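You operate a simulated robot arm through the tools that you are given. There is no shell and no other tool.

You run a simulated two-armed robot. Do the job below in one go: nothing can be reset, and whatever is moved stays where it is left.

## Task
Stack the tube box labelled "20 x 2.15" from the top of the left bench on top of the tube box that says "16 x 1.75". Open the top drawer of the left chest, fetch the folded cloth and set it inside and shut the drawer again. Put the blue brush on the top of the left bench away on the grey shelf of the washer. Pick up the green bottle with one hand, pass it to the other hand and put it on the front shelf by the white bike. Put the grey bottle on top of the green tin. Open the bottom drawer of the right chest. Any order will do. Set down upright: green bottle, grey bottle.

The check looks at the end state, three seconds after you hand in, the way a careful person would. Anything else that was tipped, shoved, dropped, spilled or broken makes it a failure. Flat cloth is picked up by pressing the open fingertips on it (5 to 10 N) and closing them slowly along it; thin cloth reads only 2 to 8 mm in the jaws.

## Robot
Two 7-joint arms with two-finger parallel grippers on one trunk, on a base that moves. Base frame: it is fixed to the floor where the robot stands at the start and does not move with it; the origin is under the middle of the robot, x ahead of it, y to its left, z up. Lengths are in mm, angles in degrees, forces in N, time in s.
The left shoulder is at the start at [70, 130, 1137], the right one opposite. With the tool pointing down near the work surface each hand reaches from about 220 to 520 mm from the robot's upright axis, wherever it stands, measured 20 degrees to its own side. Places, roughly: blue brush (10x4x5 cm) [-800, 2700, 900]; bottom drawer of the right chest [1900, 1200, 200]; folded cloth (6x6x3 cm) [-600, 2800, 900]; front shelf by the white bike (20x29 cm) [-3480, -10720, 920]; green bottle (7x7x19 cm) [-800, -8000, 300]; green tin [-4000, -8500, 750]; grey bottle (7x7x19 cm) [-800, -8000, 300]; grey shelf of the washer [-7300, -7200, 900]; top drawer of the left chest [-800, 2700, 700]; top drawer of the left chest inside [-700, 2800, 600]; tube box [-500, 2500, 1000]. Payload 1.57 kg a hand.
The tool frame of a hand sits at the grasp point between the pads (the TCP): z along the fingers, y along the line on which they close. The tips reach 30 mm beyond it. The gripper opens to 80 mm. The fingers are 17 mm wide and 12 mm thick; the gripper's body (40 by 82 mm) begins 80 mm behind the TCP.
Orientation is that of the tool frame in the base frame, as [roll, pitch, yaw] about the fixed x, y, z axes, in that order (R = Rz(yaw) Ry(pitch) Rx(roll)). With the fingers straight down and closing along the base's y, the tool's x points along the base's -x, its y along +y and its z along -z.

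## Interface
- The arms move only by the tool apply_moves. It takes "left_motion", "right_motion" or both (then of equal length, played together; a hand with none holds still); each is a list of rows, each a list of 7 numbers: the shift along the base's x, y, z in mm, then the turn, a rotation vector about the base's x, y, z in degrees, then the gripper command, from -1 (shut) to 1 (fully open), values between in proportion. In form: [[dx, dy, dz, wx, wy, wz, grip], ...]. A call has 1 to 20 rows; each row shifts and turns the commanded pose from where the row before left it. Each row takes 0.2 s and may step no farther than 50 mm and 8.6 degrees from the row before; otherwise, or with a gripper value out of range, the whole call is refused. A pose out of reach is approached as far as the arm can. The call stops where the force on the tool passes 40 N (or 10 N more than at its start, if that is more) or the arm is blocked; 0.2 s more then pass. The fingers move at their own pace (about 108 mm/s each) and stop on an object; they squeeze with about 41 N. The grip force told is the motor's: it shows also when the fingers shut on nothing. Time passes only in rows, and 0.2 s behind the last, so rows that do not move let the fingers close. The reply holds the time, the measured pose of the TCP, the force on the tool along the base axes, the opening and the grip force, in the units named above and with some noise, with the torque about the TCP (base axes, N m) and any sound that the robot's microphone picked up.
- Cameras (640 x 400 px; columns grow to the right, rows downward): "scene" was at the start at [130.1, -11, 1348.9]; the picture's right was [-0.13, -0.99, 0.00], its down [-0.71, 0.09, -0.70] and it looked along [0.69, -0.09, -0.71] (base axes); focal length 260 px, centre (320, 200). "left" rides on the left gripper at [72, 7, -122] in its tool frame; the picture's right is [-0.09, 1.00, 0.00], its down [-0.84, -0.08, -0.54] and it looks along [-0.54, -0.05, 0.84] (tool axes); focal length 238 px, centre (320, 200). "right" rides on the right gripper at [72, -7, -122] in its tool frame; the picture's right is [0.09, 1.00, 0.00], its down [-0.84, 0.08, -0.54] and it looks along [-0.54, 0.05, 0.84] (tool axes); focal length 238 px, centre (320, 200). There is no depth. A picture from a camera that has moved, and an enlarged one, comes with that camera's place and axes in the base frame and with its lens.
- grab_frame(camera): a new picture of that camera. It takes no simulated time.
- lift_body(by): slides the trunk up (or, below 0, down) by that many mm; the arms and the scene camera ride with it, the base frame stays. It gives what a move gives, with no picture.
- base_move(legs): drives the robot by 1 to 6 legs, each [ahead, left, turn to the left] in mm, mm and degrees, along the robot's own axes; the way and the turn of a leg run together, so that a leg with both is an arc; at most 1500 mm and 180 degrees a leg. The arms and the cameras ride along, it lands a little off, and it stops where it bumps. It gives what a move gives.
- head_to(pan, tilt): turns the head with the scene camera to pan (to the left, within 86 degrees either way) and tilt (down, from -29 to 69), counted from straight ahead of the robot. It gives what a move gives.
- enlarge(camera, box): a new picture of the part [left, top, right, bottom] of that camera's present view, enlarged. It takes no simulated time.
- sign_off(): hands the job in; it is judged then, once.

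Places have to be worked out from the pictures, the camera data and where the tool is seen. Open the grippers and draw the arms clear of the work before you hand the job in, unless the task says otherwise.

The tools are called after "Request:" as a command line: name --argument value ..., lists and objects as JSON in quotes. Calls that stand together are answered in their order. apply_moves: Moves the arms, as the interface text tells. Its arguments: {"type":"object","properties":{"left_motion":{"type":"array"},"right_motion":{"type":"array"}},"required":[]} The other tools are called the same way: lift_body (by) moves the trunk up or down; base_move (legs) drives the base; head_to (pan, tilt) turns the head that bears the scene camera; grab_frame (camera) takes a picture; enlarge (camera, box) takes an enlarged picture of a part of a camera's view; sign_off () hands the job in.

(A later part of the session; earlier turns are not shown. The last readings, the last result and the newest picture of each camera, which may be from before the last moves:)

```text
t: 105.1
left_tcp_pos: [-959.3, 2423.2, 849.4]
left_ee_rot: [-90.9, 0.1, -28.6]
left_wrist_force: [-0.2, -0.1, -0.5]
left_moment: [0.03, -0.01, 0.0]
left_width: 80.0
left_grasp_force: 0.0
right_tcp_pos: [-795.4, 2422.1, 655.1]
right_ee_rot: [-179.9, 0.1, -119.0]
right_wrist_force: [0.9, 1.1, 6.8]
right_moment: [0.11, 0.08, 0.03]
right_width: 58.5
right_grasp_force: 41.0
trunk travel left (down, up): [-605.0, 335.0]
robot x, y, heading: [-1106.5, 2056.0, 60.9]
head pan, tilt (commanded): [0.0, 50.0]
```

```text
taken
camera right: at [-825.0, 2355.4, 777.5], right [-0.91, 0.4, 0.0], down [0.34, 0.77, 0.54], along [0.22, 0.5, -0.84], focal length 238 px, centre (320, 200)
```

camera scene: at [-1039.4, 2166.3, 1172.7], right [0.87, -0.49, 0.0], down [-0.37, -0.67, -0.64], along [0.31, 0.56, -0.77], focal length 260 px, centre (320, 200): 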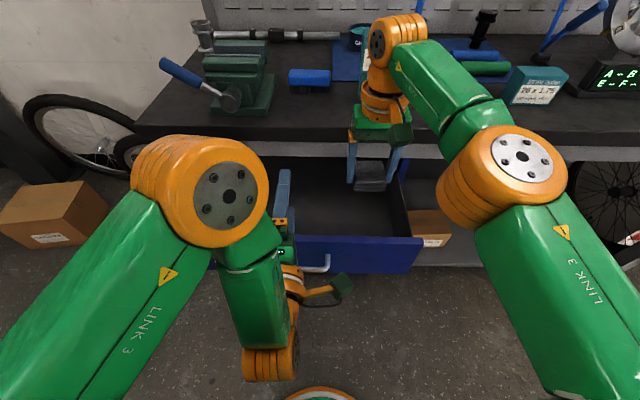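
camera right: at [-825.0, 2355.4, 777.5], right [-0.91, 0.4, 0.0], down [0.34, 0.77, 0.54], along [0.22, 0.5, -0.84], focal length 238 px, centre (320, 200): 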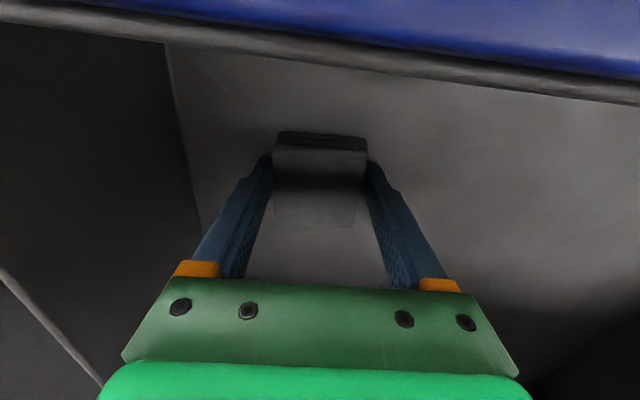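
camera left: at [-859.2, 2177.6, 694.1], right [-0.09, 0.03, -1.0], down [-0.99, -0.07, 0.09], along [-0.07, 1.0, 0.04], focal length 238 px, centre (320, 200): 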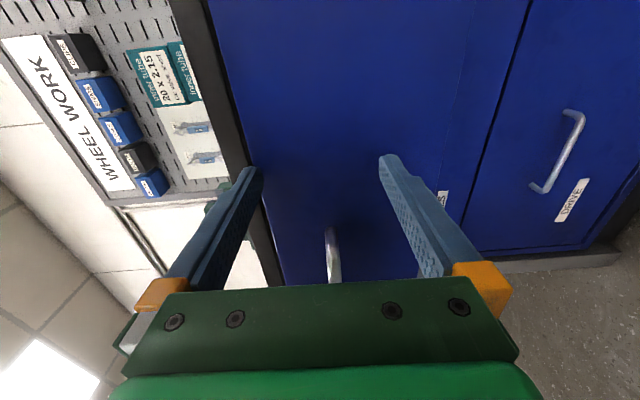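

Contact with the drawer floor at z 655 (about 7 N). I open the fingers gently and then lift straight out.

Request:
apply_moves --right_motion '[[0, 0, 1, 0, 0, 0, 0.45], [0, 0, 1, 0, 0, 0, 0.6], [0, 0, 0, 0, 0, 0, 0.75], [0, 0, 0, 0, 0, 0, 0.85], [0, 0, 5, 0, 0, 0, 0.85], [0, 0, 10, 0, 0, 0, 0.85], [0, 0, 20, 0, 0, 0, 0.85], [0, 0, 0, 0, 0, 0, 0.85]]'

Request:
grab_frame --camera "right"

```text
t: 106.9
left_tcp_pos: [-957.5, 2423.8, 848.7]
left_ee_rot: [-90.9, 0.2, -28.7]
left_wrist_force: [-0.2, 0.0, 0.2]
left_moment: [0.01, 0.03, -0.01]
left_width: 80.1
left_grasp_force: 0.0
right_tcp_pos: [-796.4, 2423.4, 689.9]
right_ee_rot: [-180.0, -0.1, -119.2]
right_wrist_force: [-1.2, -0.4, -0.7]
right_moment: [0.02, 0.03, 0.01]
right_width: 74.0
right_grasp_force: 0.1
trunk travel left (down, up): [-605.0, 335.0]
robot x, y, heading: [-1100.2, 2058.5, 60.9]
head pan, tilt (commanded): [0.0, 50.0]
```

```text
taken
camera right: at [-825.8, 2357.7, 812.5], right [-0.91, 0.4, 0.0], down [0.34, 0.77, 0.54], along [0.22, 0.5, -0.84], focal length 238 px, centre (320, 200)
```

right: 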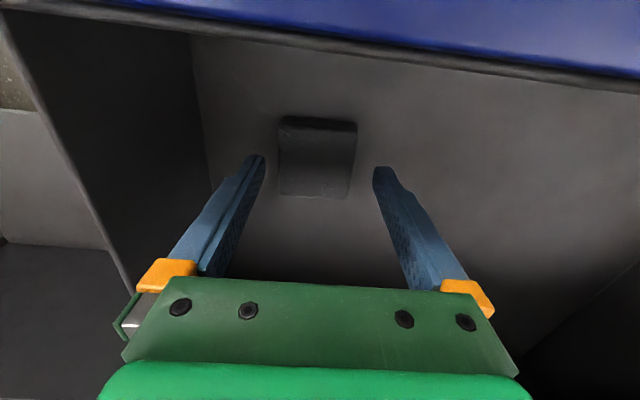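

The cloth lies flat inside. I lift the right hand out to z 900 and draw it back toward me.

Request:
apply_moves --right_motion '[[0, 0, 30, 0, 0, 0, 0.5], [0, 0, 40, 0, 0, 0, 0.5], [0, 0, 40, 0, 0, 0, 0.5], [0, 0, 40, 0, 0, 0, 0.5], [0, 0, 40, 0, 0, 0, 0.5], [-15, -26, 20, 0, 0, 0, 0.5], [-15, -26, 0, 0, 0, 0, 0.5], [-15, -26, 0, 0, 0, 0, 0.5], [-15, -26, 0, 0, 0, 0, 0.5], [-10, -17, 0, 0, 0, 0, 0.5], [0, 0, 0, 0, 0, 0, 0.5]]'

Request:
grab_frame --camera "scene"

```text
t: 109.3
left_tcp_pos: [-956.6, 2423.7, 847.4]
left_ee_rot: [-90.9, 0.2, -28.7]
left_wrist_force: [0.2, -0.6, -0.5]
left_moment: [-0.01, 0.0, 0.02]
left_width: 79.8
left_grasp_force: 0.0
right_tcp_pos: [-828.1, 2372.8, 882.1]
right_ee_rot: [-179.9, 0.0, -119.1]
right_wrist_force: [1.3, -0.1, 0.2]
right_moment: [0.03, 0.0, -0.01]
right_width: 59.9
right_grasp_force: 0.1
right hand out of reach, approached as far as the arm can: row 5, 6, 7, 8
trunk travel left (down, up): [-605.0, 335.0]
robot x, y, heading: [-1100.4, 2055.5, 60.9]
head pan, tilt (commanded): [0.0, 50.0]
```

```text
taken
camera scene: at [-1039.0, 2167.4, 1172.6], right [0.87, -0.49, 0.0], down [-0.37, -0.67, -0.64], along [0.31, 0.56, -0.77], focal length 260 px, centre (320, 200)
```

scene: 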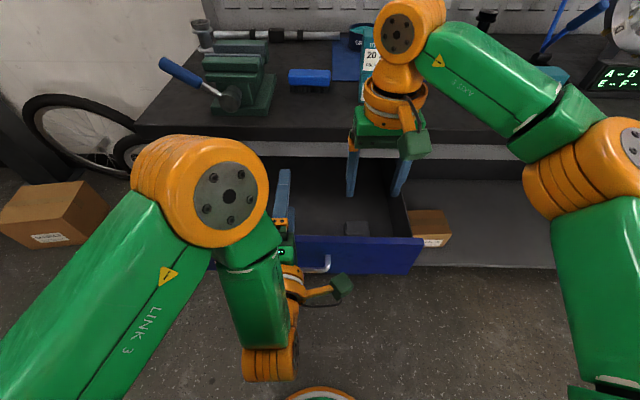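

The cloth is visible in the drawer. I bring the right hand back another 90 mm, then drive back to the earlier place to push the drawer shut with the level left hand.

Request:
apply_moves --right_motion '[[-15, -26, 0, 0, 0, 0, 0.5], [-15, -26, 0, 0, 0, 0, 0.5], [-15, -26, 0, 0, 0, 0, 0.5], [0, 0, 0, 0, 0, 0, 0.5]]' --left_motion '[[0, 0, 0, 0, 0, 0, 0], [0, 0, 0, 0, 0, 0, -0.8], [0, 0, 0, 0, 0, 0, -1], [0, 0, 0, 0, 0, 0, -1]]'

Request:
base_move --legs '[[-50, 0, 0], [0, -125, 0]]'

```text
t: 110.3
left_tcp_pos: [-958.9, 2424.5, 849.4]
left_ee_rot: [-91.0, 0.1, -28.7]
left_wrist_force: [-0.6, 0.5, -0.4]
left_moment: [-0.02, 0.0, 0.02]
left_width: 0.0
left_grasp_force: 21.4
right_tcp_pos: [-872.7, 2293.5, 885.3]
right_ee_rot: [-179.9, 0.0, -119.1]
right_wrist_force: [-0.6, 0.2, -0.6]
right_moment: [-0.03, -0.01, -0.04]
right_width: 59.9
right_grasp_force: 0.0
trunk travel left (down, up): [-605.0, 335.0]
robot x, y, heading: [-1099.4, 2056.8, 60.8]
head pan, tilt (commanded): [0.0, 50.0]
```

```text
t: 112.0
left_tcp_pos: [-875.4, 2319.9, 847.8]
left_ee_rot: [-90.8, 0.0, -28.5]
left_wrist_force: [1.0, 0.2, 0.7]
left_moment: [0.03, -0.02, 0.0]
left_width: 0.0
left_grasp_force: 21.2
right_tcp_pos: [-787.8, 2190.0, 884.8]
right_ee_rot: [-180.0, 0.0, -118.9]
right_wrist_force: [-0.3, 1.1, 0.2]
right_moment: [-0.04, 0.0, -0.02]
right_width: 60.0
right_grasp_force: 0.0
trunk travel left (down, up): [-605.0, 335.0]
robot x, y, heading: [-1014.6, 1952.4, 61.3]
head pan, tilt (commanded): [0.0, 50.0]
```

The closed left fingers are in front of the face to the right of the bar. I lower the trunk 150, check the view, then push by driving ahead.

Request:
lift_body --by -150

Request:
grab_frame --camera "left"

Request:
grab_frame --camera "scene"

```text
t: 113.8
left_tcp_pos: [-872.7, 2319.1, 698.8]
left_ee_rot: [-90.9, 0.1, -28.6]
left_wrist_force: [-0.7, -0.4, -0.9]
left_moment: [0.0, 0.0, 0.05]
left_width: 0.0
left_grasp_force: 21.6
right_tcp_pos: [-788.1, 2189.7, 734.6]
right_ee_rot: [-179.9, -0.1, -119.0]
right_wrist_force: [-0.2, -0.4, 0.0]
right_moment: [-0.01, 0.0, 0.0]
right_width: 60.1
right_grasp_force: 0.1
trunk travel left (down, up): [-455.0, 485.0]
robot x, y, heading: [-1017.9, 1951.7, 61.2]
head pan, tilt (commanded): [0.0, 50.0]
```

```text
taken
camera left: at [-868.4, 2176.4, 694.1], right [-0.09, 0.03, -1.0], down [-0.99, -0.07, 0.09], along [-0.07, 1.0, 0.04], focal length 238 px, centre (320, 200)
```

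left: 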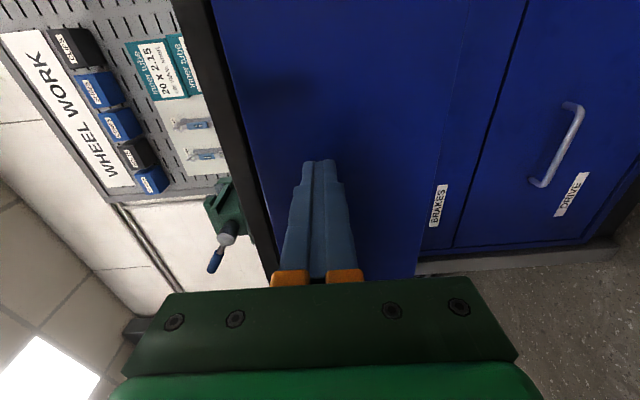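

```text
taken
camera scene: at [-955.4, 2061.9, 1022.7], right [0.87, -0.48, 0.0], down [-0.37, -0.67, -0.64], along [0.31, 0.56, -0.77], focal length 260 px, centre (320, 200)
```

scene: 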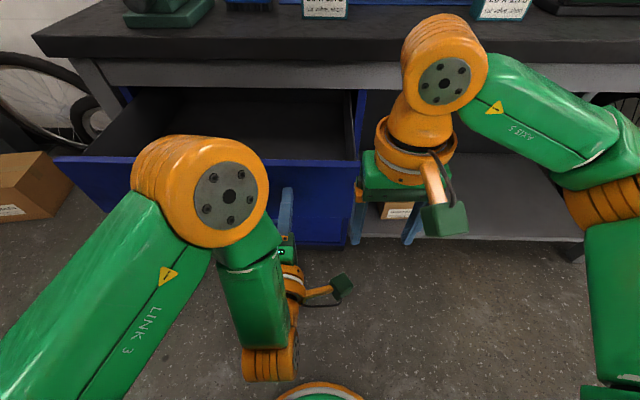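

Left fingertips face the panel cleanly. Before pushing, I pull the right hand back 90 mm so it cannot meet the bench edge.

Request:
apply_moves --right_motion '[[-11, -19.6, 0, 0, 0, 0, 0.5], [-11, -19.6, 0, 0, 0, 0, 0.5], [-11, -19.6, 0, 0, 0, 0, 0.5], [-11, -19.6, 0, 0, 0, 0, 0.5], [0, 0, 0, 0, 0, 0, 0.5]]'

Request:
base_move --legs '[[200, 0, 0]]'

Request:
grab_frame --camera "scene"

```text
t: 115.0
left_tcp_pos: [-873.9, 2318.2, 697.7]
left_ee_rot: [-90.9, 0.0, -28.6]
left_wrist_force: [0.5, -0.2, 0.0]
left_moment: [0.01, 0.03, 0.02]
left_width: 0.1
left_grasp_force: 21.6
right_tcp_pos: [-833.8, 2112.9, 734.5]
right_ee_rot: [-180.0, -0.1, -119.0]
right_wrist_force: [0.2, 0.1, -0.6]
right_moment: [0.02, 0.02, 0.0]
right_width: 60.0
right_grasp_force: 0.0
trunk travel left (down, up): [-455.0, 485.0]
robot x, y, heading: [-1021.9, 1951.2, 61.1]
head pan, tilt (commanded): [0.0, 50.0]
```

```text
t: 116.6
left_tcp_pos: [-775.5, 2498.3, 698.6]
left_ee_rot: [-90.9, 0.1, -28.4]
left_wrist_force: [0.1, 1.1, 0.8]
left_moment: [0.02, -0.04, -0.02]
left_width: 0.0
left_grasp_force: 20.7
right_tcp_pos: [-735.1, 2291.6, 734.6]
right_ee_rot: [-179.9, 0.0, -118.8]
right_wrist_force: [-0.1, -0.5, -0.2]
right_moment: [-0.01, -0.03, 0.01]
right_width: 60.1
right_grasp_force: 0.1
trunk travel left (down, up): [-455.0, 485.0]
robot x, y, heading: [-917.8, 2128.3, 60.9]
head pan, tilt (commanded): [0.0, 50.0]
```

```text
taken
camera scene: at [-856.7, 2241.4, 1022.6], right [0.88, -0.48, 0.0], down [-0.37, -0.67, -0.64], along [0.31, 0.56, -0.77], focal length 260 px, centre (320, 200)
```

scene: 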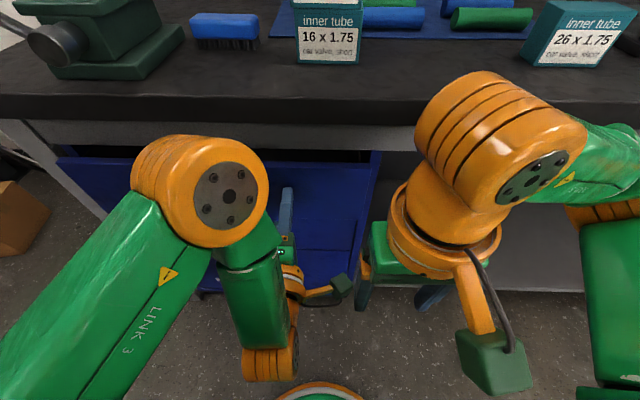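

The drawer has followed; about 50 mm remain. I push on gently.

Request:
base_move --legs '[[40, 0, 0]]'

Request:
grab_frame --camera "left"

Request:
grab_frame --camera "scene"

```text
t: 117.5
left_tcp_pos: [-756.7, 2533.7, 698.0]
left_ee_rot: [-90.9, 0.0, -28.5]
left_wrist_force: [1.6, 0.7, -0.5]
left_moment: [0.05, -0.01, -0.02]
left_width: 0.0
left_grasp_force: 21.8
right_tcp_pos: [-714.2, 2328.7, 734.8]
right_ee_rot: [-180.0, 0.0, -118.9]
right_wrist_force: [-0.3, -0.1, 0.3]
right_moment: [-0.03, 0.01, 0.0]
right_width: 59.9
right_grasp_force: 0.0
trunk travel left (down, up): [-455.0, 485.0]
robot x, y, heading: [-896.2, 2164.9, 61.3]
head pan, tilt (commanded): [0.0, 50.0]
```

```text
taken
camera left: at [-750.0, 2392.2, 694.0], right [-0.09, 0.03, -1.0], down [-0.99, -0.08, 0.09], along [-0.07, 1.0, 0.04], focal length 238 px, centre (320, 200)
```

left: 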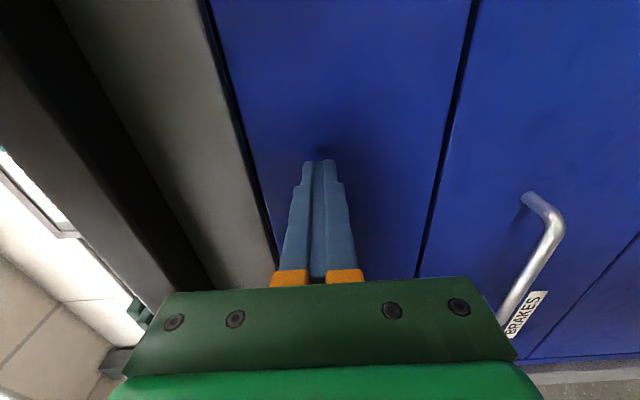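

```text
taken
camera scene: at [-836.7, 2277.6, 1022.6], right [0.88, -0.48, 0.0], down [-0.37, -0.67, -0.64], along [0.31, 0.56, -0.77], focal length 260 px, centre (320, 200)
```

scene: 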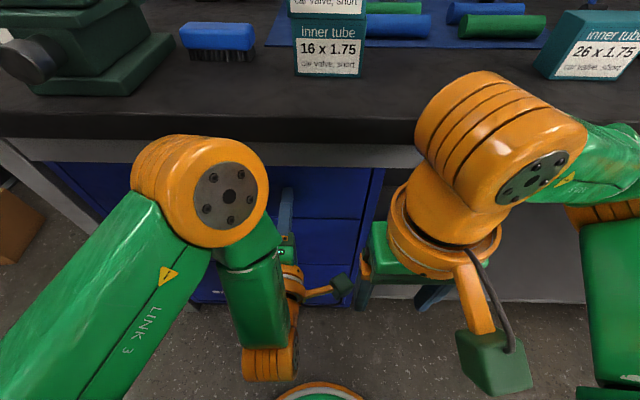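

Nearly flush (TCP f 1842, shut at about 1854). I push the last bit until the force rises.

Request:
base_move --legs '[[14, 0, 0]]'

Request:
grab_frame --camera "left"

```text
t: 118.4
left_tcp_pos: [-752.6, 2542.9, 698.6]
left_ee_rot: [-90.8, 0.1, -28.7]
left_wrist_force: [-4.1, -6.5, 3.5]
left_moment: [0.13, -0.17, -0.03]
left_width: 0.2
left_grasp_force: 21.2
right_tcp_pos: [-710.2, 2338.8, 734.6]
right_ee_rot: [-179.8, 0.2, -118.8]
right_wrist_force: [0.1, -0.2, 0.4]
right_moment: [-0.02, -0.01, 0.01]
right_width: 59.8
right_grasp_force: 0.0
trunk travel left (down, up): [-455.0, 485.0]
robot x, y, heading: [-892.2, 2176.3, 61.2]
head pan, tilt (commanded): [0.0, 50.0]
stopped in leg 1: the force on the tool passed its limit at 61 N (the readings are from after the stop); the commanded pose is now the measured one
```

```text
taken
camera left: at [-746.2, 2399.8, 694.8], right [-0.09, 0.03, -1.0], down [-0.99, -0.08, 0.09], along [-0.07, 1.0, 0.04], focal length 238 px, centre (320, 200)
```

left: 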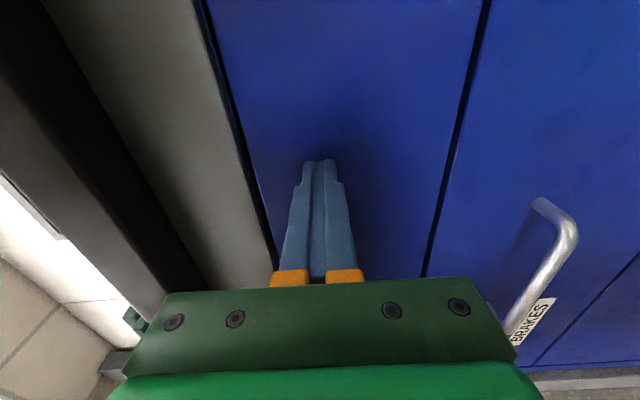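

Shut: the push stopped at 61 N with the face flush. I back off 200 mm and bring the left hand out of the level pose, pitching it down again.

Request:
base_move --legs '[[-200, 0, 0]]'

Request:
apply_moves --left_motion '[[0, 0, 5, -7.158, 4.0, 0, -0.5], [0, 0, 5, -7.158, 4.0, 0, 0], [0, 0, 5, -7.158, 4.0, 0, 0], [0, 0, 5, -7.158, 4.0, 0, 0], [0, 0, 5, -7.158, 4.0, 0, 0], [0, 0, 5, -7.158, 4.0, 0, 0], [0, 0, 5, -7.158, 4.0, 0, 0], [0, 0, 5, -7.158, 4.0, 0, 0], [0, 0, 5, -7.158, 4.0, 0, 0], [0, 0, 5, -7.158, 4.0, 0, 0], [0, 0, 5, -6.9, 3.87, 0, 0], [0, 0, 0, 0, 0, 0, 0]]'

Request:
grab_frame --camera "scene"

```text
t: 120.0
left_tcp_pos: [-849.6, 2367.3, 698.4]
left_ee_rot: [-91.0, 0.0, -28.1]
left_wrist_force: [-0.1, -0.3, 0.6]
left_moment: [-0.04, -0.01, 0.0]
left_width: 0.0
left_grasp_force: 21.5
right_tcp_pos: [-805.8, 2163.3, 734.2]
right_ee_rot: [-179.9, 0.1, -118.5]
right_wrist_force: [-0.7, -0.1, 0.5]
right_moment: [0.01, -0.01, -0.04]
right_width: 60.0
right_grasp_force: 0.2
trunk travel left (down, up): [-455.0, 485.0]
robot x, y, heading: [-990.4, 1994.8, 61.7]
head pan, tilt (commanded): [0.0, 50.0]
```

```text
t: 122.6
left_tcp_pos: [-849.9, 2368.1, 752.1]
left_ee_rot: [179.0, 1.1, -29.5]
left_wrist_force: [0.3, -0.8, -0.7]
left_moment: [-0.01, -0.03, 0.0]
left_width: 39.9
left_grasp_force: 0.0
right_tcp_pos: [-805.7, 2164.5, 734.5]
right_ee_rot: [-179.9, 0.0, -118.3]
right_wrist_force: [-0.3, -0.8, 0.1]
right_moment: [-0.01, -0.02, 0.05]
right_width: 59.9
right_grasp_force: 0.0
trunk travel left (down, up): [-455.0, 485.0]
robot x, y, heading: [-987.4, 1999.4, 61.5]
head pan, tilt (commanded): [0.0, 50.0]
```

```text
taken
camera scene: at [-928.3, 2111.9, 1022.7], right [0.88, -0.47, 0.0], down [-0.36, -0.67, -0.64], along [0.31, 0.57, -0.77], focal length 260 px, centre (320, 200)
```

scene: 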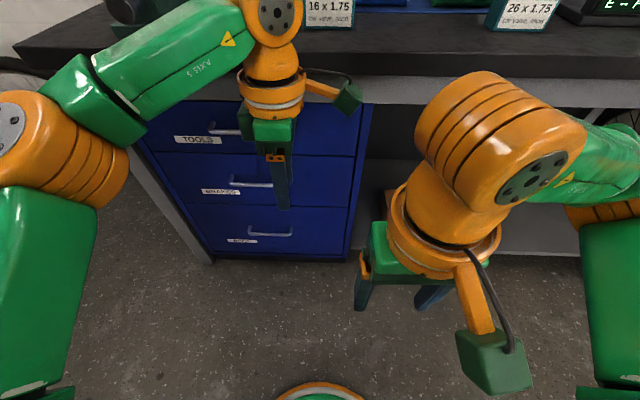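

The left hand points down again with its closing line across the brush's width, so I can take the brush with it directly; the TOOLS drawer looks flush. I raise the trunk by 320 and drive 200 ahead.

Request:
lift_body --by 320

Request:
base_move --legs '[[200, 0, 0]]'

Request:
grab_frame --camera "scene"

Request:
grab_frame --camera "left"

Request:
grab_frame --camera "right"

```text
t: 125.8
left_tcp_pos: [-848.4, 2367.3, 1073.3]
left_ee_rot: [179.1, 1.1, -29.2]
left_wrist_force: [1.1, 0.4, -0.5]
left_moment: [0.01, 0.01, 0.01]
left_width: 40.0
left_grasp_force: 0.1
right_tcp_pos: [-806.6, 2165.2, 1054.4]
right_ee_rot: [-179.9, 0.1, -118.4]
right_wrist_force: [-0.3, -0.2, 0.0]
right_moment: [0.02, 0.0, -0.01]
right_width: 60.0
right_grasp_force: 0.1
trunk travel left (down, up): [-775.0, 165.0]
robot x, y, heading: [-990.4, 1997.3, 61.7]
head pan, tilt (commanded): [0.0, 50.0]
```

```text
t: 127.4
left_tcp_pos: [-750.4, 2547.6, 1072.1]
left_ee_rot: [179.2, 1.1, -29.4]
left_wrist_force: [0.5, 0.1, -0.5]
left_moment: [-0.01, 0.02, -0.01]
left_width: 40.0
left_grasp_force: 0.0
right_tcp_pos: [-708.6, 2344.6, 1054.9]
right_ee_rot: [-179.8, 0.2, -118.5]
right_wrist_force: [-0.2, -0.6, -0.4]
right_moment: [0.03, -0.02, 0.03]
right_width: 59.9
right_grasp_force: 0.0
trunk travel left (down, up): [-775.0, 165.0]
robot x, y, heading: [-888.6, 2183.9, 61.8]
head pan, tilt (commanded): [0.0, 50.0]
```

```text
taken
camera scene: at [-831.1, 2291.2, 1343.0], right [0.88, -0.48, 0.0], down [-0.36, -0.67, -0.64], along [0.31, 0.57, -0.76], focal length 260 px, centre (320, 200)
```

scene: 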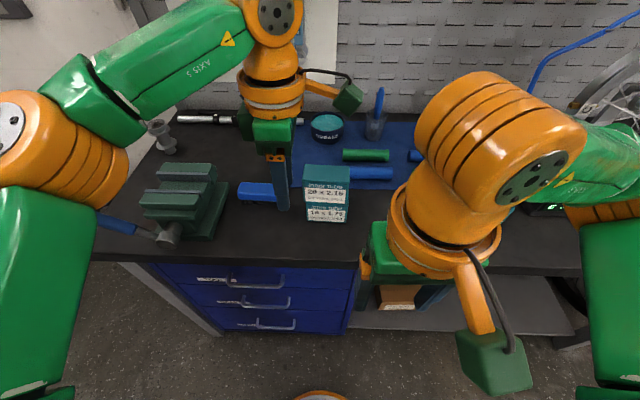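

```text
taken
camera left: at [-687.9, 2506.0, 1194.9], right [-0.57, -0.82, 0.02], down [-0.68, 0.48, 0.56], along [-0.47, 0.31, -0.83], focal length 238 px, centre (320, 200)
```

left: 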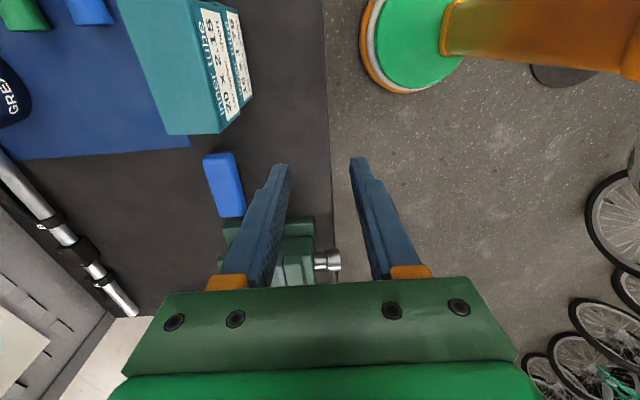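

```text
taken
camera right: at [-738.3, 2276.7, 1177.0], right [-0.92, 0.39, 0.0], down [0.33, 0.77, 0.54], along [0.22, 0.5, -0.84], focal length 238 px, centre (320, 200)
```

right: 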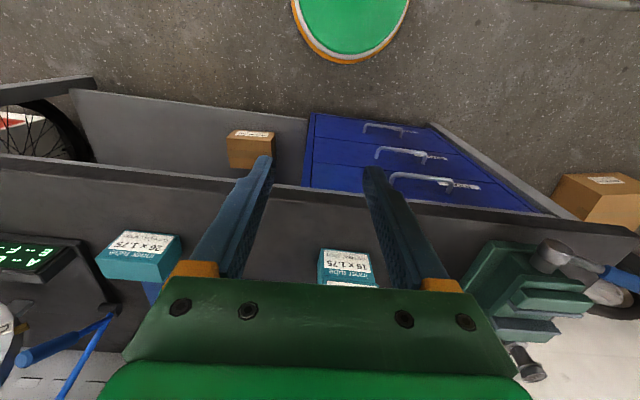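

The brush lies near (-750,2701) just right of the vise. I enlarge to get its orientation and the gap to the vise.

Request:
enlarge --camera "left" --box '[160, 130, 320, 230]'

Request:
enlarge --camera "scene" --box '[120, 130, 340, 260]'

```text
4.00 times, centred on (240, 180) of left
camera zoom: at [-687.9, 2506.0, 1194.9], right [-0.57, -0.82, 0.02], down [-0.68, 0.48, 0.56], along [-0.47, 0.31, -0.83], focal length 953 px, centre (640, 280)
```

zoom: 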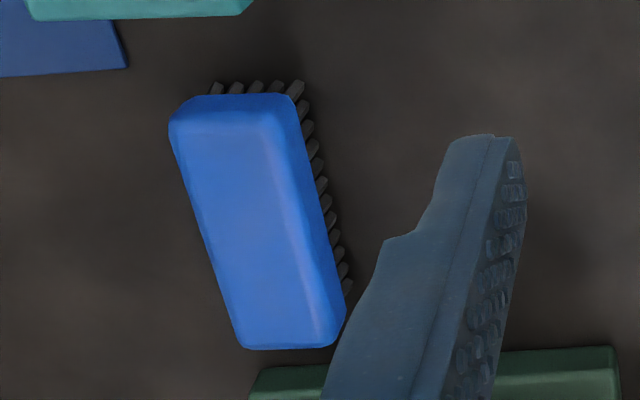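

```text
2.91 times, centred on (230, 195) of scene
camera zoom: at [-831.1, 2291.2, 1343.0], right [0.88, -0.48, 0.0], down [-0.36, -0.67, -0.64], along [0.31, 0.57, -0.76], focal length 756 px, centre (582, 214)
```

zoom: 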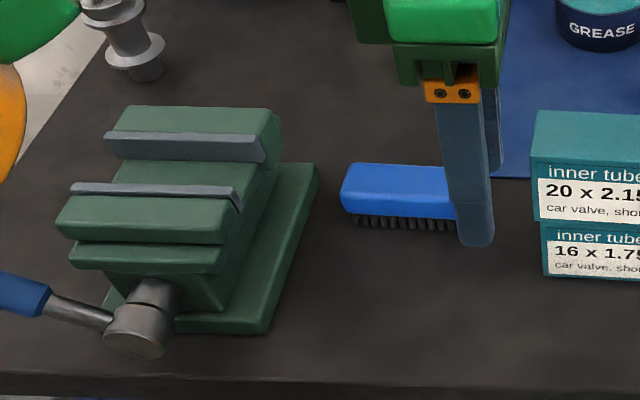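

Brush centre is about (-756,2705), its long axis at 144 degrees; the vise jaws are about 80 mm left of its centre. I drive 70 mm nearer.

Request:
base_move --legs '[[75, 0, -0.8]]'

```text
t: 128.4
left_tcp_pos: [-711.2, 2609.4, 1074.8]
left_ee_rot: [179.4, 1.0, -30.2]
left_wrist_force: [-0.4, 0.0, 0.2]
left_moment: [0.05, -0.02, -0.05]
left_width: 39.9
left_grasp_force: 0.2
right_tcp_pos: [-672.8, 2404.0, 1055.0]
right_ee_rot: [-179.8, 0.3, -119.4]
right_wrist_force: [-1.0, -0.8, 0.7]
right_moment: [0.04, -0.02, 0.0]
right_width: 60.1
right_grasp_force: 0.0
trunk travel left (down, up): [-775.0, 165.0]
robot x, y, heading: [-851.0, 2248.9, 60.7]
head pan, tilt (commanded): [0.0, 50.0]
```

Now the left hand moves over the brush, trimming its tilt and turning to match, then sinks to z 965.

Request:
apply_moves --left_motion '[[-9, 19, -5, 0.08, -0.6, -2, 0.6], [-9, 19, -5, 0.08, -0.6, -2, 0.6], [-9, 19, -5, 0, 0, -1.8, 0.6], [-9, 19, -5, 0, 0, 0, 0.6], [-9, 19.3, -10, 0, 0, 0, 0.6], [0, 0, -25, 0, 0, 0, 0.6], [0, 0, -25, 0, 0, 0, 0.6], [0, 0, -25, 0, 0, 0, 0.6], [0, 0, 0, 0, 0, 0, 0.6]]'

Request:
grab_frame --camera "left"

Request:
grab_frame --camera "scene"

```text
t: 130.4
left_tcp_pos: [-755.8, 2708.8, 968.5]
left_ee_rot: [179.9, 0.2, -36.0]
left_wrist_force: [0.6, 0.5, -0.3]
left_moment: [0.03, -0.01, 0.01]
left_width: 64.0
left_grasp_force: 0.2
right_tcp_pos: [-669.6, 2407.4, 1054.8]
right_ee_rot: [-179.8, 0.1, -119.2]
right_wrist_force: [-0.1, 0.0, 0.3]
right_moment: [0.01, 0.01, -0.02]
right_width: 60.2
right_grasp_force: 0.1
trunk travel left (down, up): [-775.0, 165.0]
robot x, y, heading: [-854.4, 2245.7, 61.0]
head pan, tilt (commanded): [0.0, 50.0]
```

```text
taken
camera left: at [-699.7, 2659.9, 1090.0], right [-0.66, -0.75, 0.0], down [-0.63, 0.55, 0.54], along [-0.41, 0.36, -0.84], focal length 238 px, centre (320, 200)
```

left: 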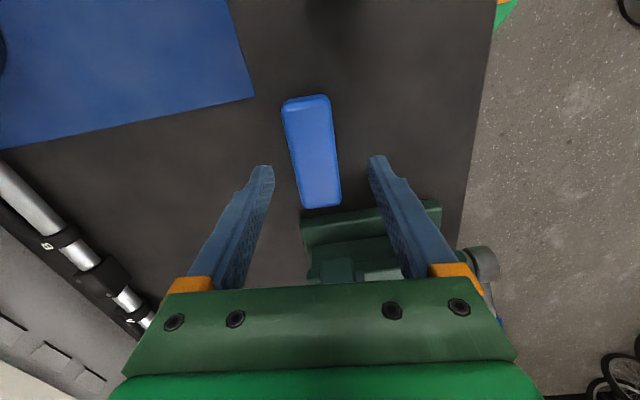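

```text
taken
camera scene: at [-792.3, 2357.5, 1342.7], right [0.87, -0.49, 0.0], down [-0.37, -0.67, -0.64], along [0.31, 0.56, -0.77], focal length 260 px, centre (320, 200)
```

scene: 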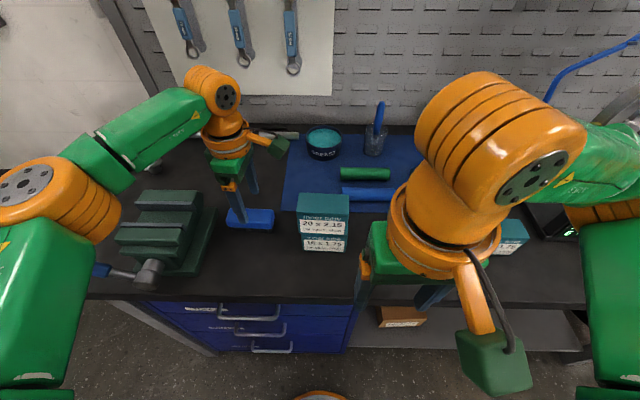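

The brush is centred between the fingers within 6 mm. I trim (+6,+2.4) and go down to z 903 around it.

Request:
apply_moves --left_motion '[[6, 2.4, -10, 0, 0, 0, 0.6], [0, 0, -20, 0, 0, 0, 0.6], [0, 0, -15, 0, 0, 0, 0.6], [0, 0, -12, 0, 0, 0, 0.6], [0, 0, -8, 0, 0, 0, 0.6], [0, 0, 0, 0, 0, 0, 0.6]]'

Request:
grab_frame --camera "left"

```text
t: 131.8
left_tcp_pos: [-747.6, 2710.9, 901.6]
left_ee_rot: [179.9, 0.2, -36.0]
left_wrist_force: [-0.4, -0.5, -0.4]
left_moment: [0.02, 0.01, 0.02]
left_width: 64.1
left_grasp_force: 0.1
right_tcp_pos: [-669.9, 2408.1, 1054.2]
right_ee_rot: [-179.9, 0.1, -119.3]
right_wrist_force: [-0.8, -0.2, 1.0]
right_moment: [0.0, 0.01, 0.01]
right_width: 60.1
right_grasp_force: 0.0
trunk travel left (down, up): [-775.0, 165.0]
robot x, y, heading: [-855.0, 2248.7, 60.6]
head pan, tilt (commanded): [0.0, 50.0]
```

```text
taken
camera left: at [-692.2, 2661.7, 1024.4], right [-0.66, -0.75, 0.0], down [-0.63, 0.56, 0.54], along [-0.41, 0.36, -0.84], focal length 238 px, centre (320, 200)
```

left: 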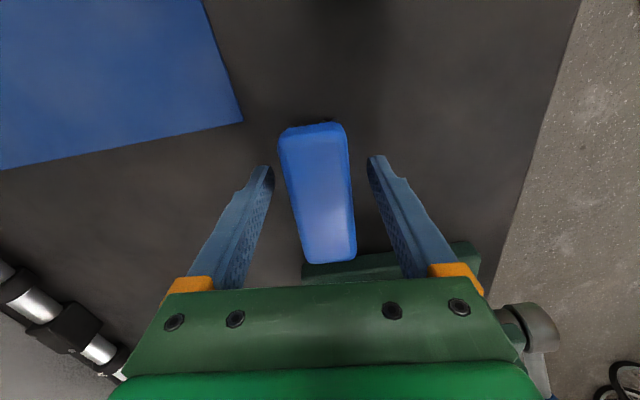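

The brush is nicely between the fingers. I close and lift.

Request:
apply_moves --left_motion '[[0, 0, 0, 0, 0, 0, 0.3], [0, 0, 0, 0, 0, 0, 0.1], [0, 0, 0, 0, 0, 0, -0.1], [0, 0, 0, 0, 0, 0, -0.4], [0, 0, 0, 0, 0, 0, -0.4], [0, 0, 10, 0, 0, 0, -0.4], [0, 0, 20, 0, 0, 0, -0.4], [0, 0, 30, 0, 0, 0, -0.4], [0, 0, 30, 0, 0, 0, -0.4], [0, 0, 30, 0, 0, 0, -0.4], [0, 0, 0, 0, 0, 0, -0.4]]'

Request:
grab_frame --camera "left"

Request:
grab_frame --camera "scene"

```text
t: 134.2
left_tcp_pos: [-747.0, 2708.7, 1023.7]
left_ee_rot: [179.7, 0.1, -36.0]
left_wrist_force: [-0.7, -0.8, -1.1]
left_moment: [-0.01, -0.02, 0.04]
left_width: 39.3
left_grasp_force: 41.6
right_tcp_pos: [-669.1, 2407.7, 1054.4]
right_ee_rot: [-179.8, 0.0, -119.3]
right_wrist_force: [0.7, 0.5, -0.9]
right_moment: [0.01, 0.02, 0.01]
right_width: 59.9
right_grasp_force: 0.1
trunk travel left (down, up): [-775.0, 165.0]
robot x, y, heading: [-858.0, 2245.8, 60.7]
head pan, tilt (commanded): [0.0, 50.0]
```

```text
taken
camera left: at [-692.4, 2660.6, 1146.7], right [-0.66, -0.75, 0.0], down [-0.63, 0.56, 0.54], along [-0.41, 0.36, -0.84], focal length 238 px, centre (320, 200)
```

left: 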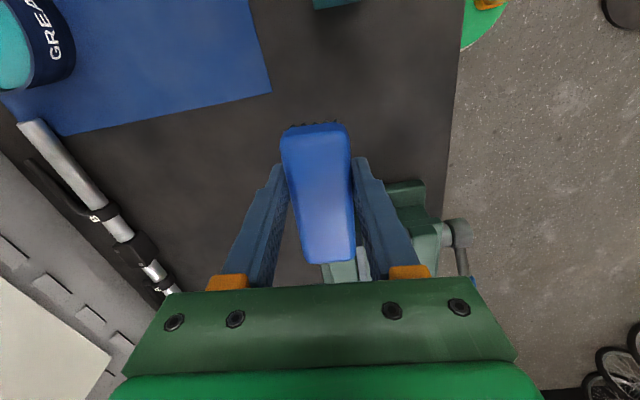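

```text
taken
camera scene: at [-792.4, 2358.1, 1342.6], right [0.87, -0.49, 0.0], down [-0.37, -0.67, -0.64], along [0.31, 0.56, -0.77], focal length 260 px, centre (320, 200)
```

scene: 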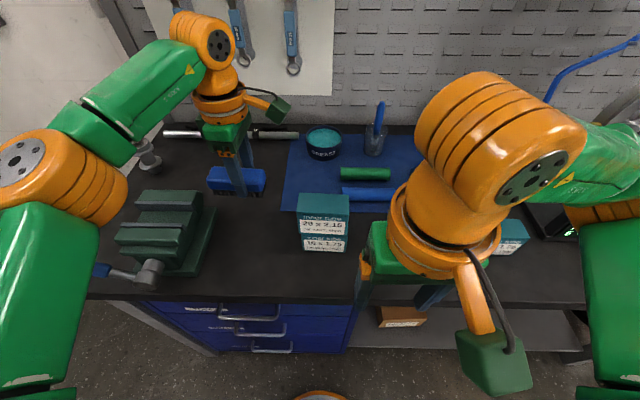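

The brush is held (39 mm). I back off 300 mm, then strafe right along the wall toward the right bench, stopping halfway to look.

Request:
base_move --legs '[[-300, 0, 0], [0, -1300, 0]]'

Request:
head_to --pan -40 --tilt 25

Request:
grab_frame --camera "scene"

```text
t: 142.4
left_tcp_pos: [244.4, 1810.5, 1024.7]
left_ee_rot: [179.8, 0.1, -36.3]
left_wrist_force: [-0.1, -0.2, -1.4]
left_moment: [-0.02, 0.01, -0.02]
left_width: 38.7
left_grasp_force: 40.7
right_tcp_pos: [322.0, 1508.7, 1054.3]
right_ee_rot: [-179.8, 0.0, -119.6]
right_wrist_force: [0.6, -0.1, 0.4]
right_moment: [0.06, 0.02, 0.03]
right_width: 60.2
right_grasp_force: 0.0
trunk travel left (down, up): [-775.0, 165.0]
robot x, y, heading: [132.6, 1347.6, 60.4]
head pan, tilt (commanded): [0.0, 50.0]
```

```text
t: 143.5
left_tcp_pos: [245.3, 1810.0, 1025.0]
left_ee_rot: [179.9, 0.2, -36.3]
left_wrist_force: [-0.8, -0.2, -1.1]
left_moment: [-0.03, 0.01, -0.02]
left_width: 38.8
left_grasp_force: 40.9
right_tcp_pos: [321.6, 1507.7, 1054.4]
right_ee_rot: [-179.8, 0.1, -119.6]
right_wrist_force: [-1.4, 0.7, 0.5]
right_moment: [-0.02, -0.04, -0.02]
right_width: 59.7
right_grasp_force: 0.1
trunk travel left (down, up): [-775.0, 165.0]
robot x, y, heading: [135.7, 1349.4, 60.5]
head pan, tilt (commanded): [-40.0, 25.0]
```

```text
taken
camera scene: at [246.5, 1425.0, 1380.1], right [0.35, -0.94, 0.0], down [-0.4, -0.15, -0.91], along [0.85, 0.32, -0.42], focal length 260 px, centre (320, 200)
```

scene: 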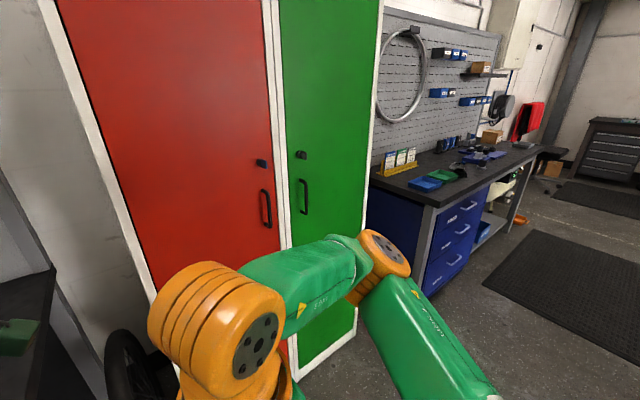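

The right bench and its chest are visible past the lockers. I look further right for the bike on its stand before strafing on.

Request:
head_to --pan -80 --tilt 25

Request:
grab_frame --camera "scene"

```text
t: 144.5
left_tcp_pos: [244.2, 1809.3, 1023.6]
left_ee_rot: [179.9, 0.2, -36.3]
left_wrist_force: [0.3, 0.4, -1.2]
left_moment: [0.01, 0.01, 0.0]
left_width: 38.9
left_grasp_force: 40.8
right_tcp_pos: [320.8, 1508.3, 1053.9]
right_ee_rot: [-179.8, -0.1, -119.5]
right_wrist_force: [0.0, 0.1, 0.3]
right_moment: [0.0, 0.0, -0.02]
right_width: 60.0
right_grasp_force: 0.1
trunk travel left (down, up): [-775.0, 165.0]
robot x, y, heading: [134.3, 1349.7, 60.5]
head pan, tilt (commanded): [-80.0, 25.0]
```

```text
taken
camera scene: at [247.2, 1361.9, 1380.2], right [-0.33, -0.94, 0.0], down [-0.4, 0.14, -0.91], along [0.85, -0.3, -0.42], focal length 260 px, centre (320, 200)
```

scene: 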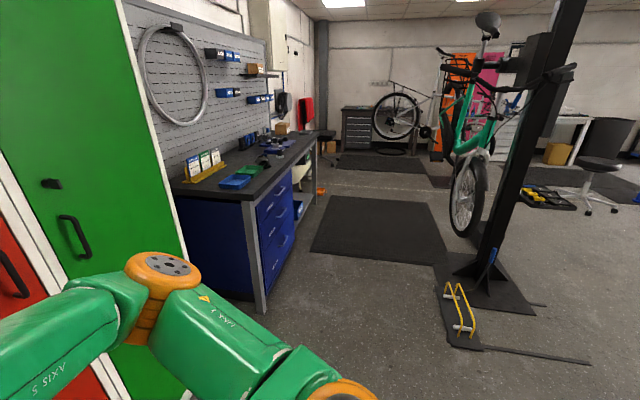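

The way along the bench is free (the yellow floor rack and bike stand are further out). I strafe right another 1380 mm.

Request:
base_move --legs '[[0, -1380, 0]]'

Request:
head_to --pan 0 --tilt 45

Request:
grab_frame --camera "scene"

Request:
grab_frame --camera "right"

```text
t: 151.4
left_tcp_pos: [1435.5, 1146.5, 1024.2]
left_ee_rot: [179.7, 0.0, -35.1]
left_wrist_force: [0.6, 0.5, -0.6]
left_moment: [0.0, -0.03, -0.01]
left_width: 39.0
left_grasp_force: 40.8
right_tcp_pos: [1520.6, 848.1, 1053.9]
right_ee_rot: [-179.8, 0.1, -118.4]
right_wrist_force: [-0.4, 0.9, -0.2]
right_moment: [0.0, 0.02, 0.04]
right_width: 60.0
right_grasp_force: 0.1
trunk travel left (down, up): [-775.0, 165.0]
robot x, y, heading: [1341.3, 681.3, 61.7]
head pan, tilt (commanded): [-80.0, 25.0]
```

```text
t: 152.9
left_tcp_pos: [1437.7, 1146.5, 1025.1]
left_ee_rot: [179.8, 0.3, -35.1]
left_wrist_force: [-0.8, 0.4, -0.8]
left_moment: [-0.01, -0.01, -0.02]
left_width: 38.8
left_grasp_force: 40.9
right_tcp_pos: [1521.7, 847.7, 1054.2]
right_ee_rot: [-179.9, 0.1, -118.5]
right_wrist_force: [-0.1, -0.9, 0.2]
right_moment: [-0.02, -0.01, -0.03]
right_width: 60.1
right_grasp_force: 0.0
trunk travel left (down, up): [-775.0, 165.0]
robot x, y, heading: [1342.1, 684.2, 61.8]
head pan, tilt (commanded): [0.0, 45.0]
```

```text
taken
camera scene: at [1400.5, 798.8, 1349.6], right [0.88, -0.48, 0.0], down [-0.34, -0.62, -0.71], along [0.34, 0.62, -0.71], focal length 260 px, centre (320, 200)
```

scene: 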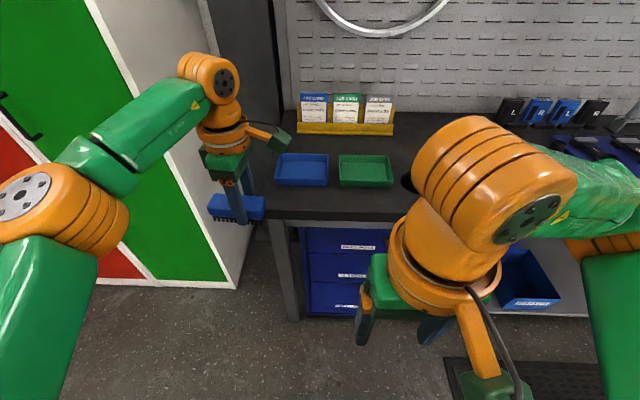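

```text
taken
camera right: at [1490.9, 780.3, 1176.6], right [-0.92, 0.39, 0.0], down [0.33, 0.77, 0.54], along [0.21, 0.5, -0.84], focal length 238 px, centre (320, 200)
```

right: 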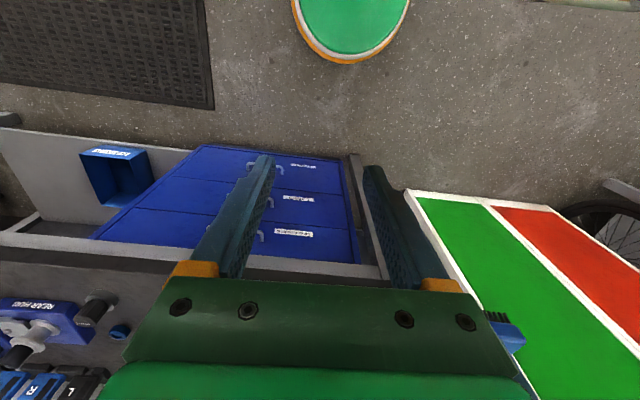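

The chest's bottom drawer is about 250 mm to my right (near f 1872, l -1088). I draw the left hand with the brush back 150 mm, and turn the right hand 90 degrees for a level grip.

Request:
apply_moves --left_motion '[[-12, -22, 0, 0, 0, 0, -0.4], [-12, -22, 0, 0, 0, 0, -0.4], [-12, -22, 0, 0, 0, 0, -0.4], [-12, -22, 0, 0, 0, 0, -0.4], [-12, -22, 0, 0, 0, 0, -0.4], [-12, -22, 0, 0, 0, 0, -0.4], [0, 0, 0, 0, 0, 0, -0.4], [0, 0, 0, 0, 0, 0, -0.4], [0, 0, 0, 0, 0, 0, -0.4], [0, 0, 0, 0, 0, 0, -0.4], [0, 0, 0, 0, 0, 0, -0.4], [0, 0, 0, 0, 0, 0, -0.4]]' --right_motion '[[5, 9, 0, 0, 0, -8.2, 1], [5, 9, 0, 0, 0, -8.2, 1], [5, 9, 0, 0, 0, -8.2, 1], [5, 9, 0, 0, 0, -8.2, 1], [5, 9, 0, 0, 0, -8.2, 1], [5, 9, 0, 0, 0, -8.2, 1], [5, 9, -5, 0, 0, -8.2, 1], [0, 0, -5, 0, 0, -8.2, 1], [0, 0, -5, 0, 0, -8.2, 1], [0, 0, -5, 0, 0, -8.2, 1], [0, 0, -5, 0, 0, -8, 1], [0, 0, 0, 0, 0, 0, 1]]'

Request:
grab_frame --camera "scene"

```text
t: 155.5
left_tcp_pos: [1364.2, 1015.2, 1022.6]
left_ee_rot: [179.7, 0.2, -35.1]
left_wrist_force: [0.1, 0.4, -1.0]
left_moment: [-0.02, -0.01, 0.03]
left_width: 38.9
left_grasp_force: 41.3
right_tcp_pos: [1555.3, 908.8, 1029.0]
right_ee_rot: [-179.8, 0.0, 151.5]
right_wrist_force: [-0.6, -0.4, 0.2]
right_moment: [-0.02, 0.0, 0.0]
right_width: 79.8
right_grasp_force: 0.0
trunk travel left (down, up): [-775.0, 165.0]
robot x, y, heading: [1340.1, 683.1, 61.7]
head pan, tilt (commanded): [0.0, 45.0]
```

```text
taken
camera scene: at [1400.2, 798.7, 1349.6], right [0.88, -0.48, 0.0], down [-0.34, -0.62, -0.71], along [0.34, 0.62, -0.71], focal length 260 px, centre (320, 200)
```

scene: 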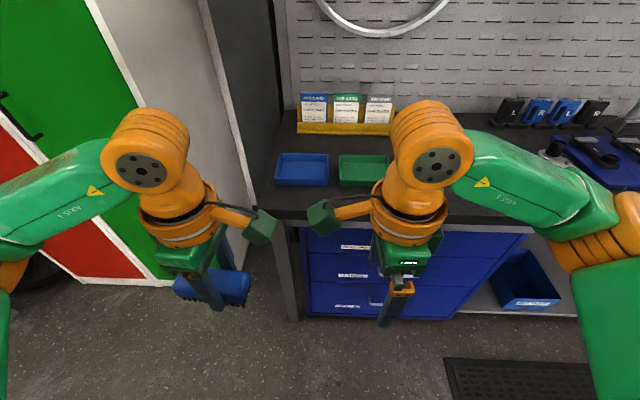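

Both hands are where I want them. Now I pitch the right hand up to point forward while easing it ahead.

Request:
apply_moves --right_motion '[[4.1, 7.6, -1, 7.22, -3.89, 0, 1], [4.1, 7.6, -1, 7.22, -3.89, 0, 1], [4.1, 7.6, -1, 7.22, -3.89, 0, 1], [4.1, 7.6, -1, 7.22, -3.89, 0, 1], [4.1, 7.6, -1, 7.22, -3.89, 0, 1], [4.1, 7.6, -1, 7.22, -3.89, 0, 1], [4.1, 7.6, -1, 7.22, -3.89, 0, 1], [4.1, 7.6, -1, 7.22, -3.89, 0, 1], [4.1, 7.6, -1, 7.22, -3.89, 0, 1], [4.1, 7.6, -1, 7.22, -3.89, 0, 1], [4.1, 7.6, -1, 7.05, -3.8, 0, 1], [0, 0, 0, 0, 0, 0, 1]]'

Request:
grab_frame --camera "scene"

Request:
grab_frame --camera "right"

```text
t: 158.1
left_tcp_pos: [1364.7, 1014.8, 1022.0]
left_ee_rot: [179.8, 0.2, -35.1]
left_wrist_force: [0.7, -0.5, -0.9]
left_moment: [-0.06, -0.01, 0.01]
left_width: 38.9
left_grasp_force: 41.1
right_tcp_pos: [1596.0, 1019.4, 1024.8]
right_ee_rot: [90.1, 0.0, 151.6]
right_wrist_force: [0.7, 0.5, 0.5]
right_moment: [0.0, -0.02, 0.05]
right_width: 79.9
right_grasp_force: 0.0
right hand out of reach, approached as far as the arm can: row 6, 7, 11
trunk travel left (down, up): [-775.0, 165.0]
robot x, y, heading: [1340.8, 686.0, 61.7]
head pan, tilt (commanded): [0.0, 45.0]
```

```text
taken
camera scene: at [1400.8, 798.4, 1349.6], right [0.88, -0.48, 0.0], down [-0.34, -0.62, -0.71], along [0.34, 0.62, -0.71], focal length 260 px, centre (320, 200)
```

scene: 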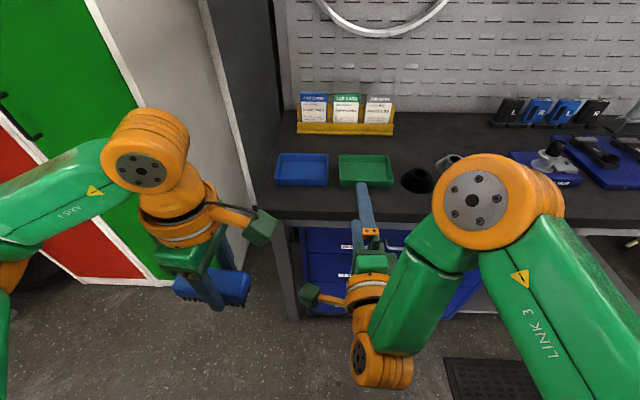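

```text
taken
camera right: at [1473.9, 946.3, 1018.2], right [-0.08, 0.05, 1.0], down [0.48, -0.87, 0.08], along [0.87, 0.48, 0.05], focal length 238 px, centre (320, 200)
```

right: 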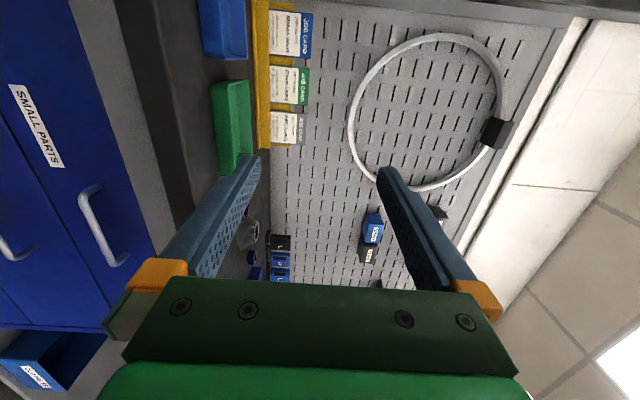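

The right hand is level at 415 mm ahead. The top handle here comes out at l -1097, z 686, the same design as the other chest, so the bottom handle should be near z 306. I shift right 192 mm and lower the trunk by 700.

Request:
base_move --legs '[[0, -192, -0.8]]'

Request:
lift_body --by -700

Request:
grab_frame --camera "right"

Request:
grab_frame --camera "scene"

```text
t: 159.7
left_tcp_pos: [1530.2, 926.2, 1022.5]
left_ee_rot: [179.8, 0.0, -35.8]
left_wrist_force: [-0.6, 0.0, -1.2]
left_moment: [0.01, -0.03, 0.02]
left_width: 38.8
left_grasp_force: 41.5
right_tcp_pos: [1761.9, 927.8, 1023.3]
right_ee_rot: [90.3, 0.1, 150.9]
right_wrist_force: [-0.9, 0.2, 0.8]
right_moment: [0.0, 0.0, 0.0]
right_width: 80.0
right_grasp_force: 0.1
trunk travel left (down, up): [-775.0, 165.0]
robot x, y, heading: [1501.8, 595.6, 60.8]
head pan, tilt (commanded): [0.0, 45.0]
```

```text
refused: -700 is not a number from -400 to 400
```

```text
taken
camera right: at [1638.6, 855.9, 1018.2], right [-0.08, 0.05, 1.0], down [0.47, -0.88, 0.08], along [0.88, 0.47, 0.05], focal length 238 px, centre (320, 200)
```

right: 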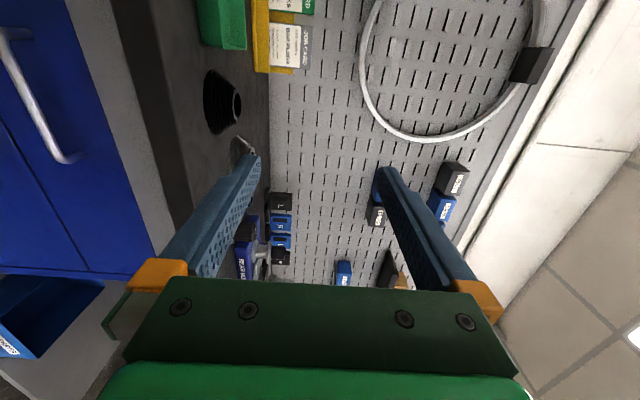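

```text
taken
camera scene: at [1563.1, 709.6, 1349.6], right [0.87, -0.49, 0.0], down [-0.34, -0.62, -0.71], along [0.34, 0.62, -0.71], focal length 260 px, centre (320, 200)
```

scene: 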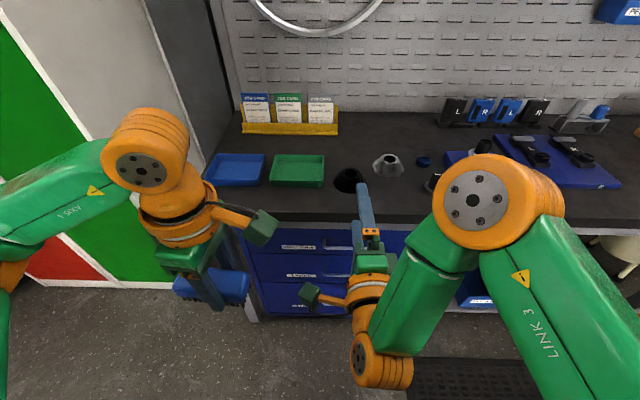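

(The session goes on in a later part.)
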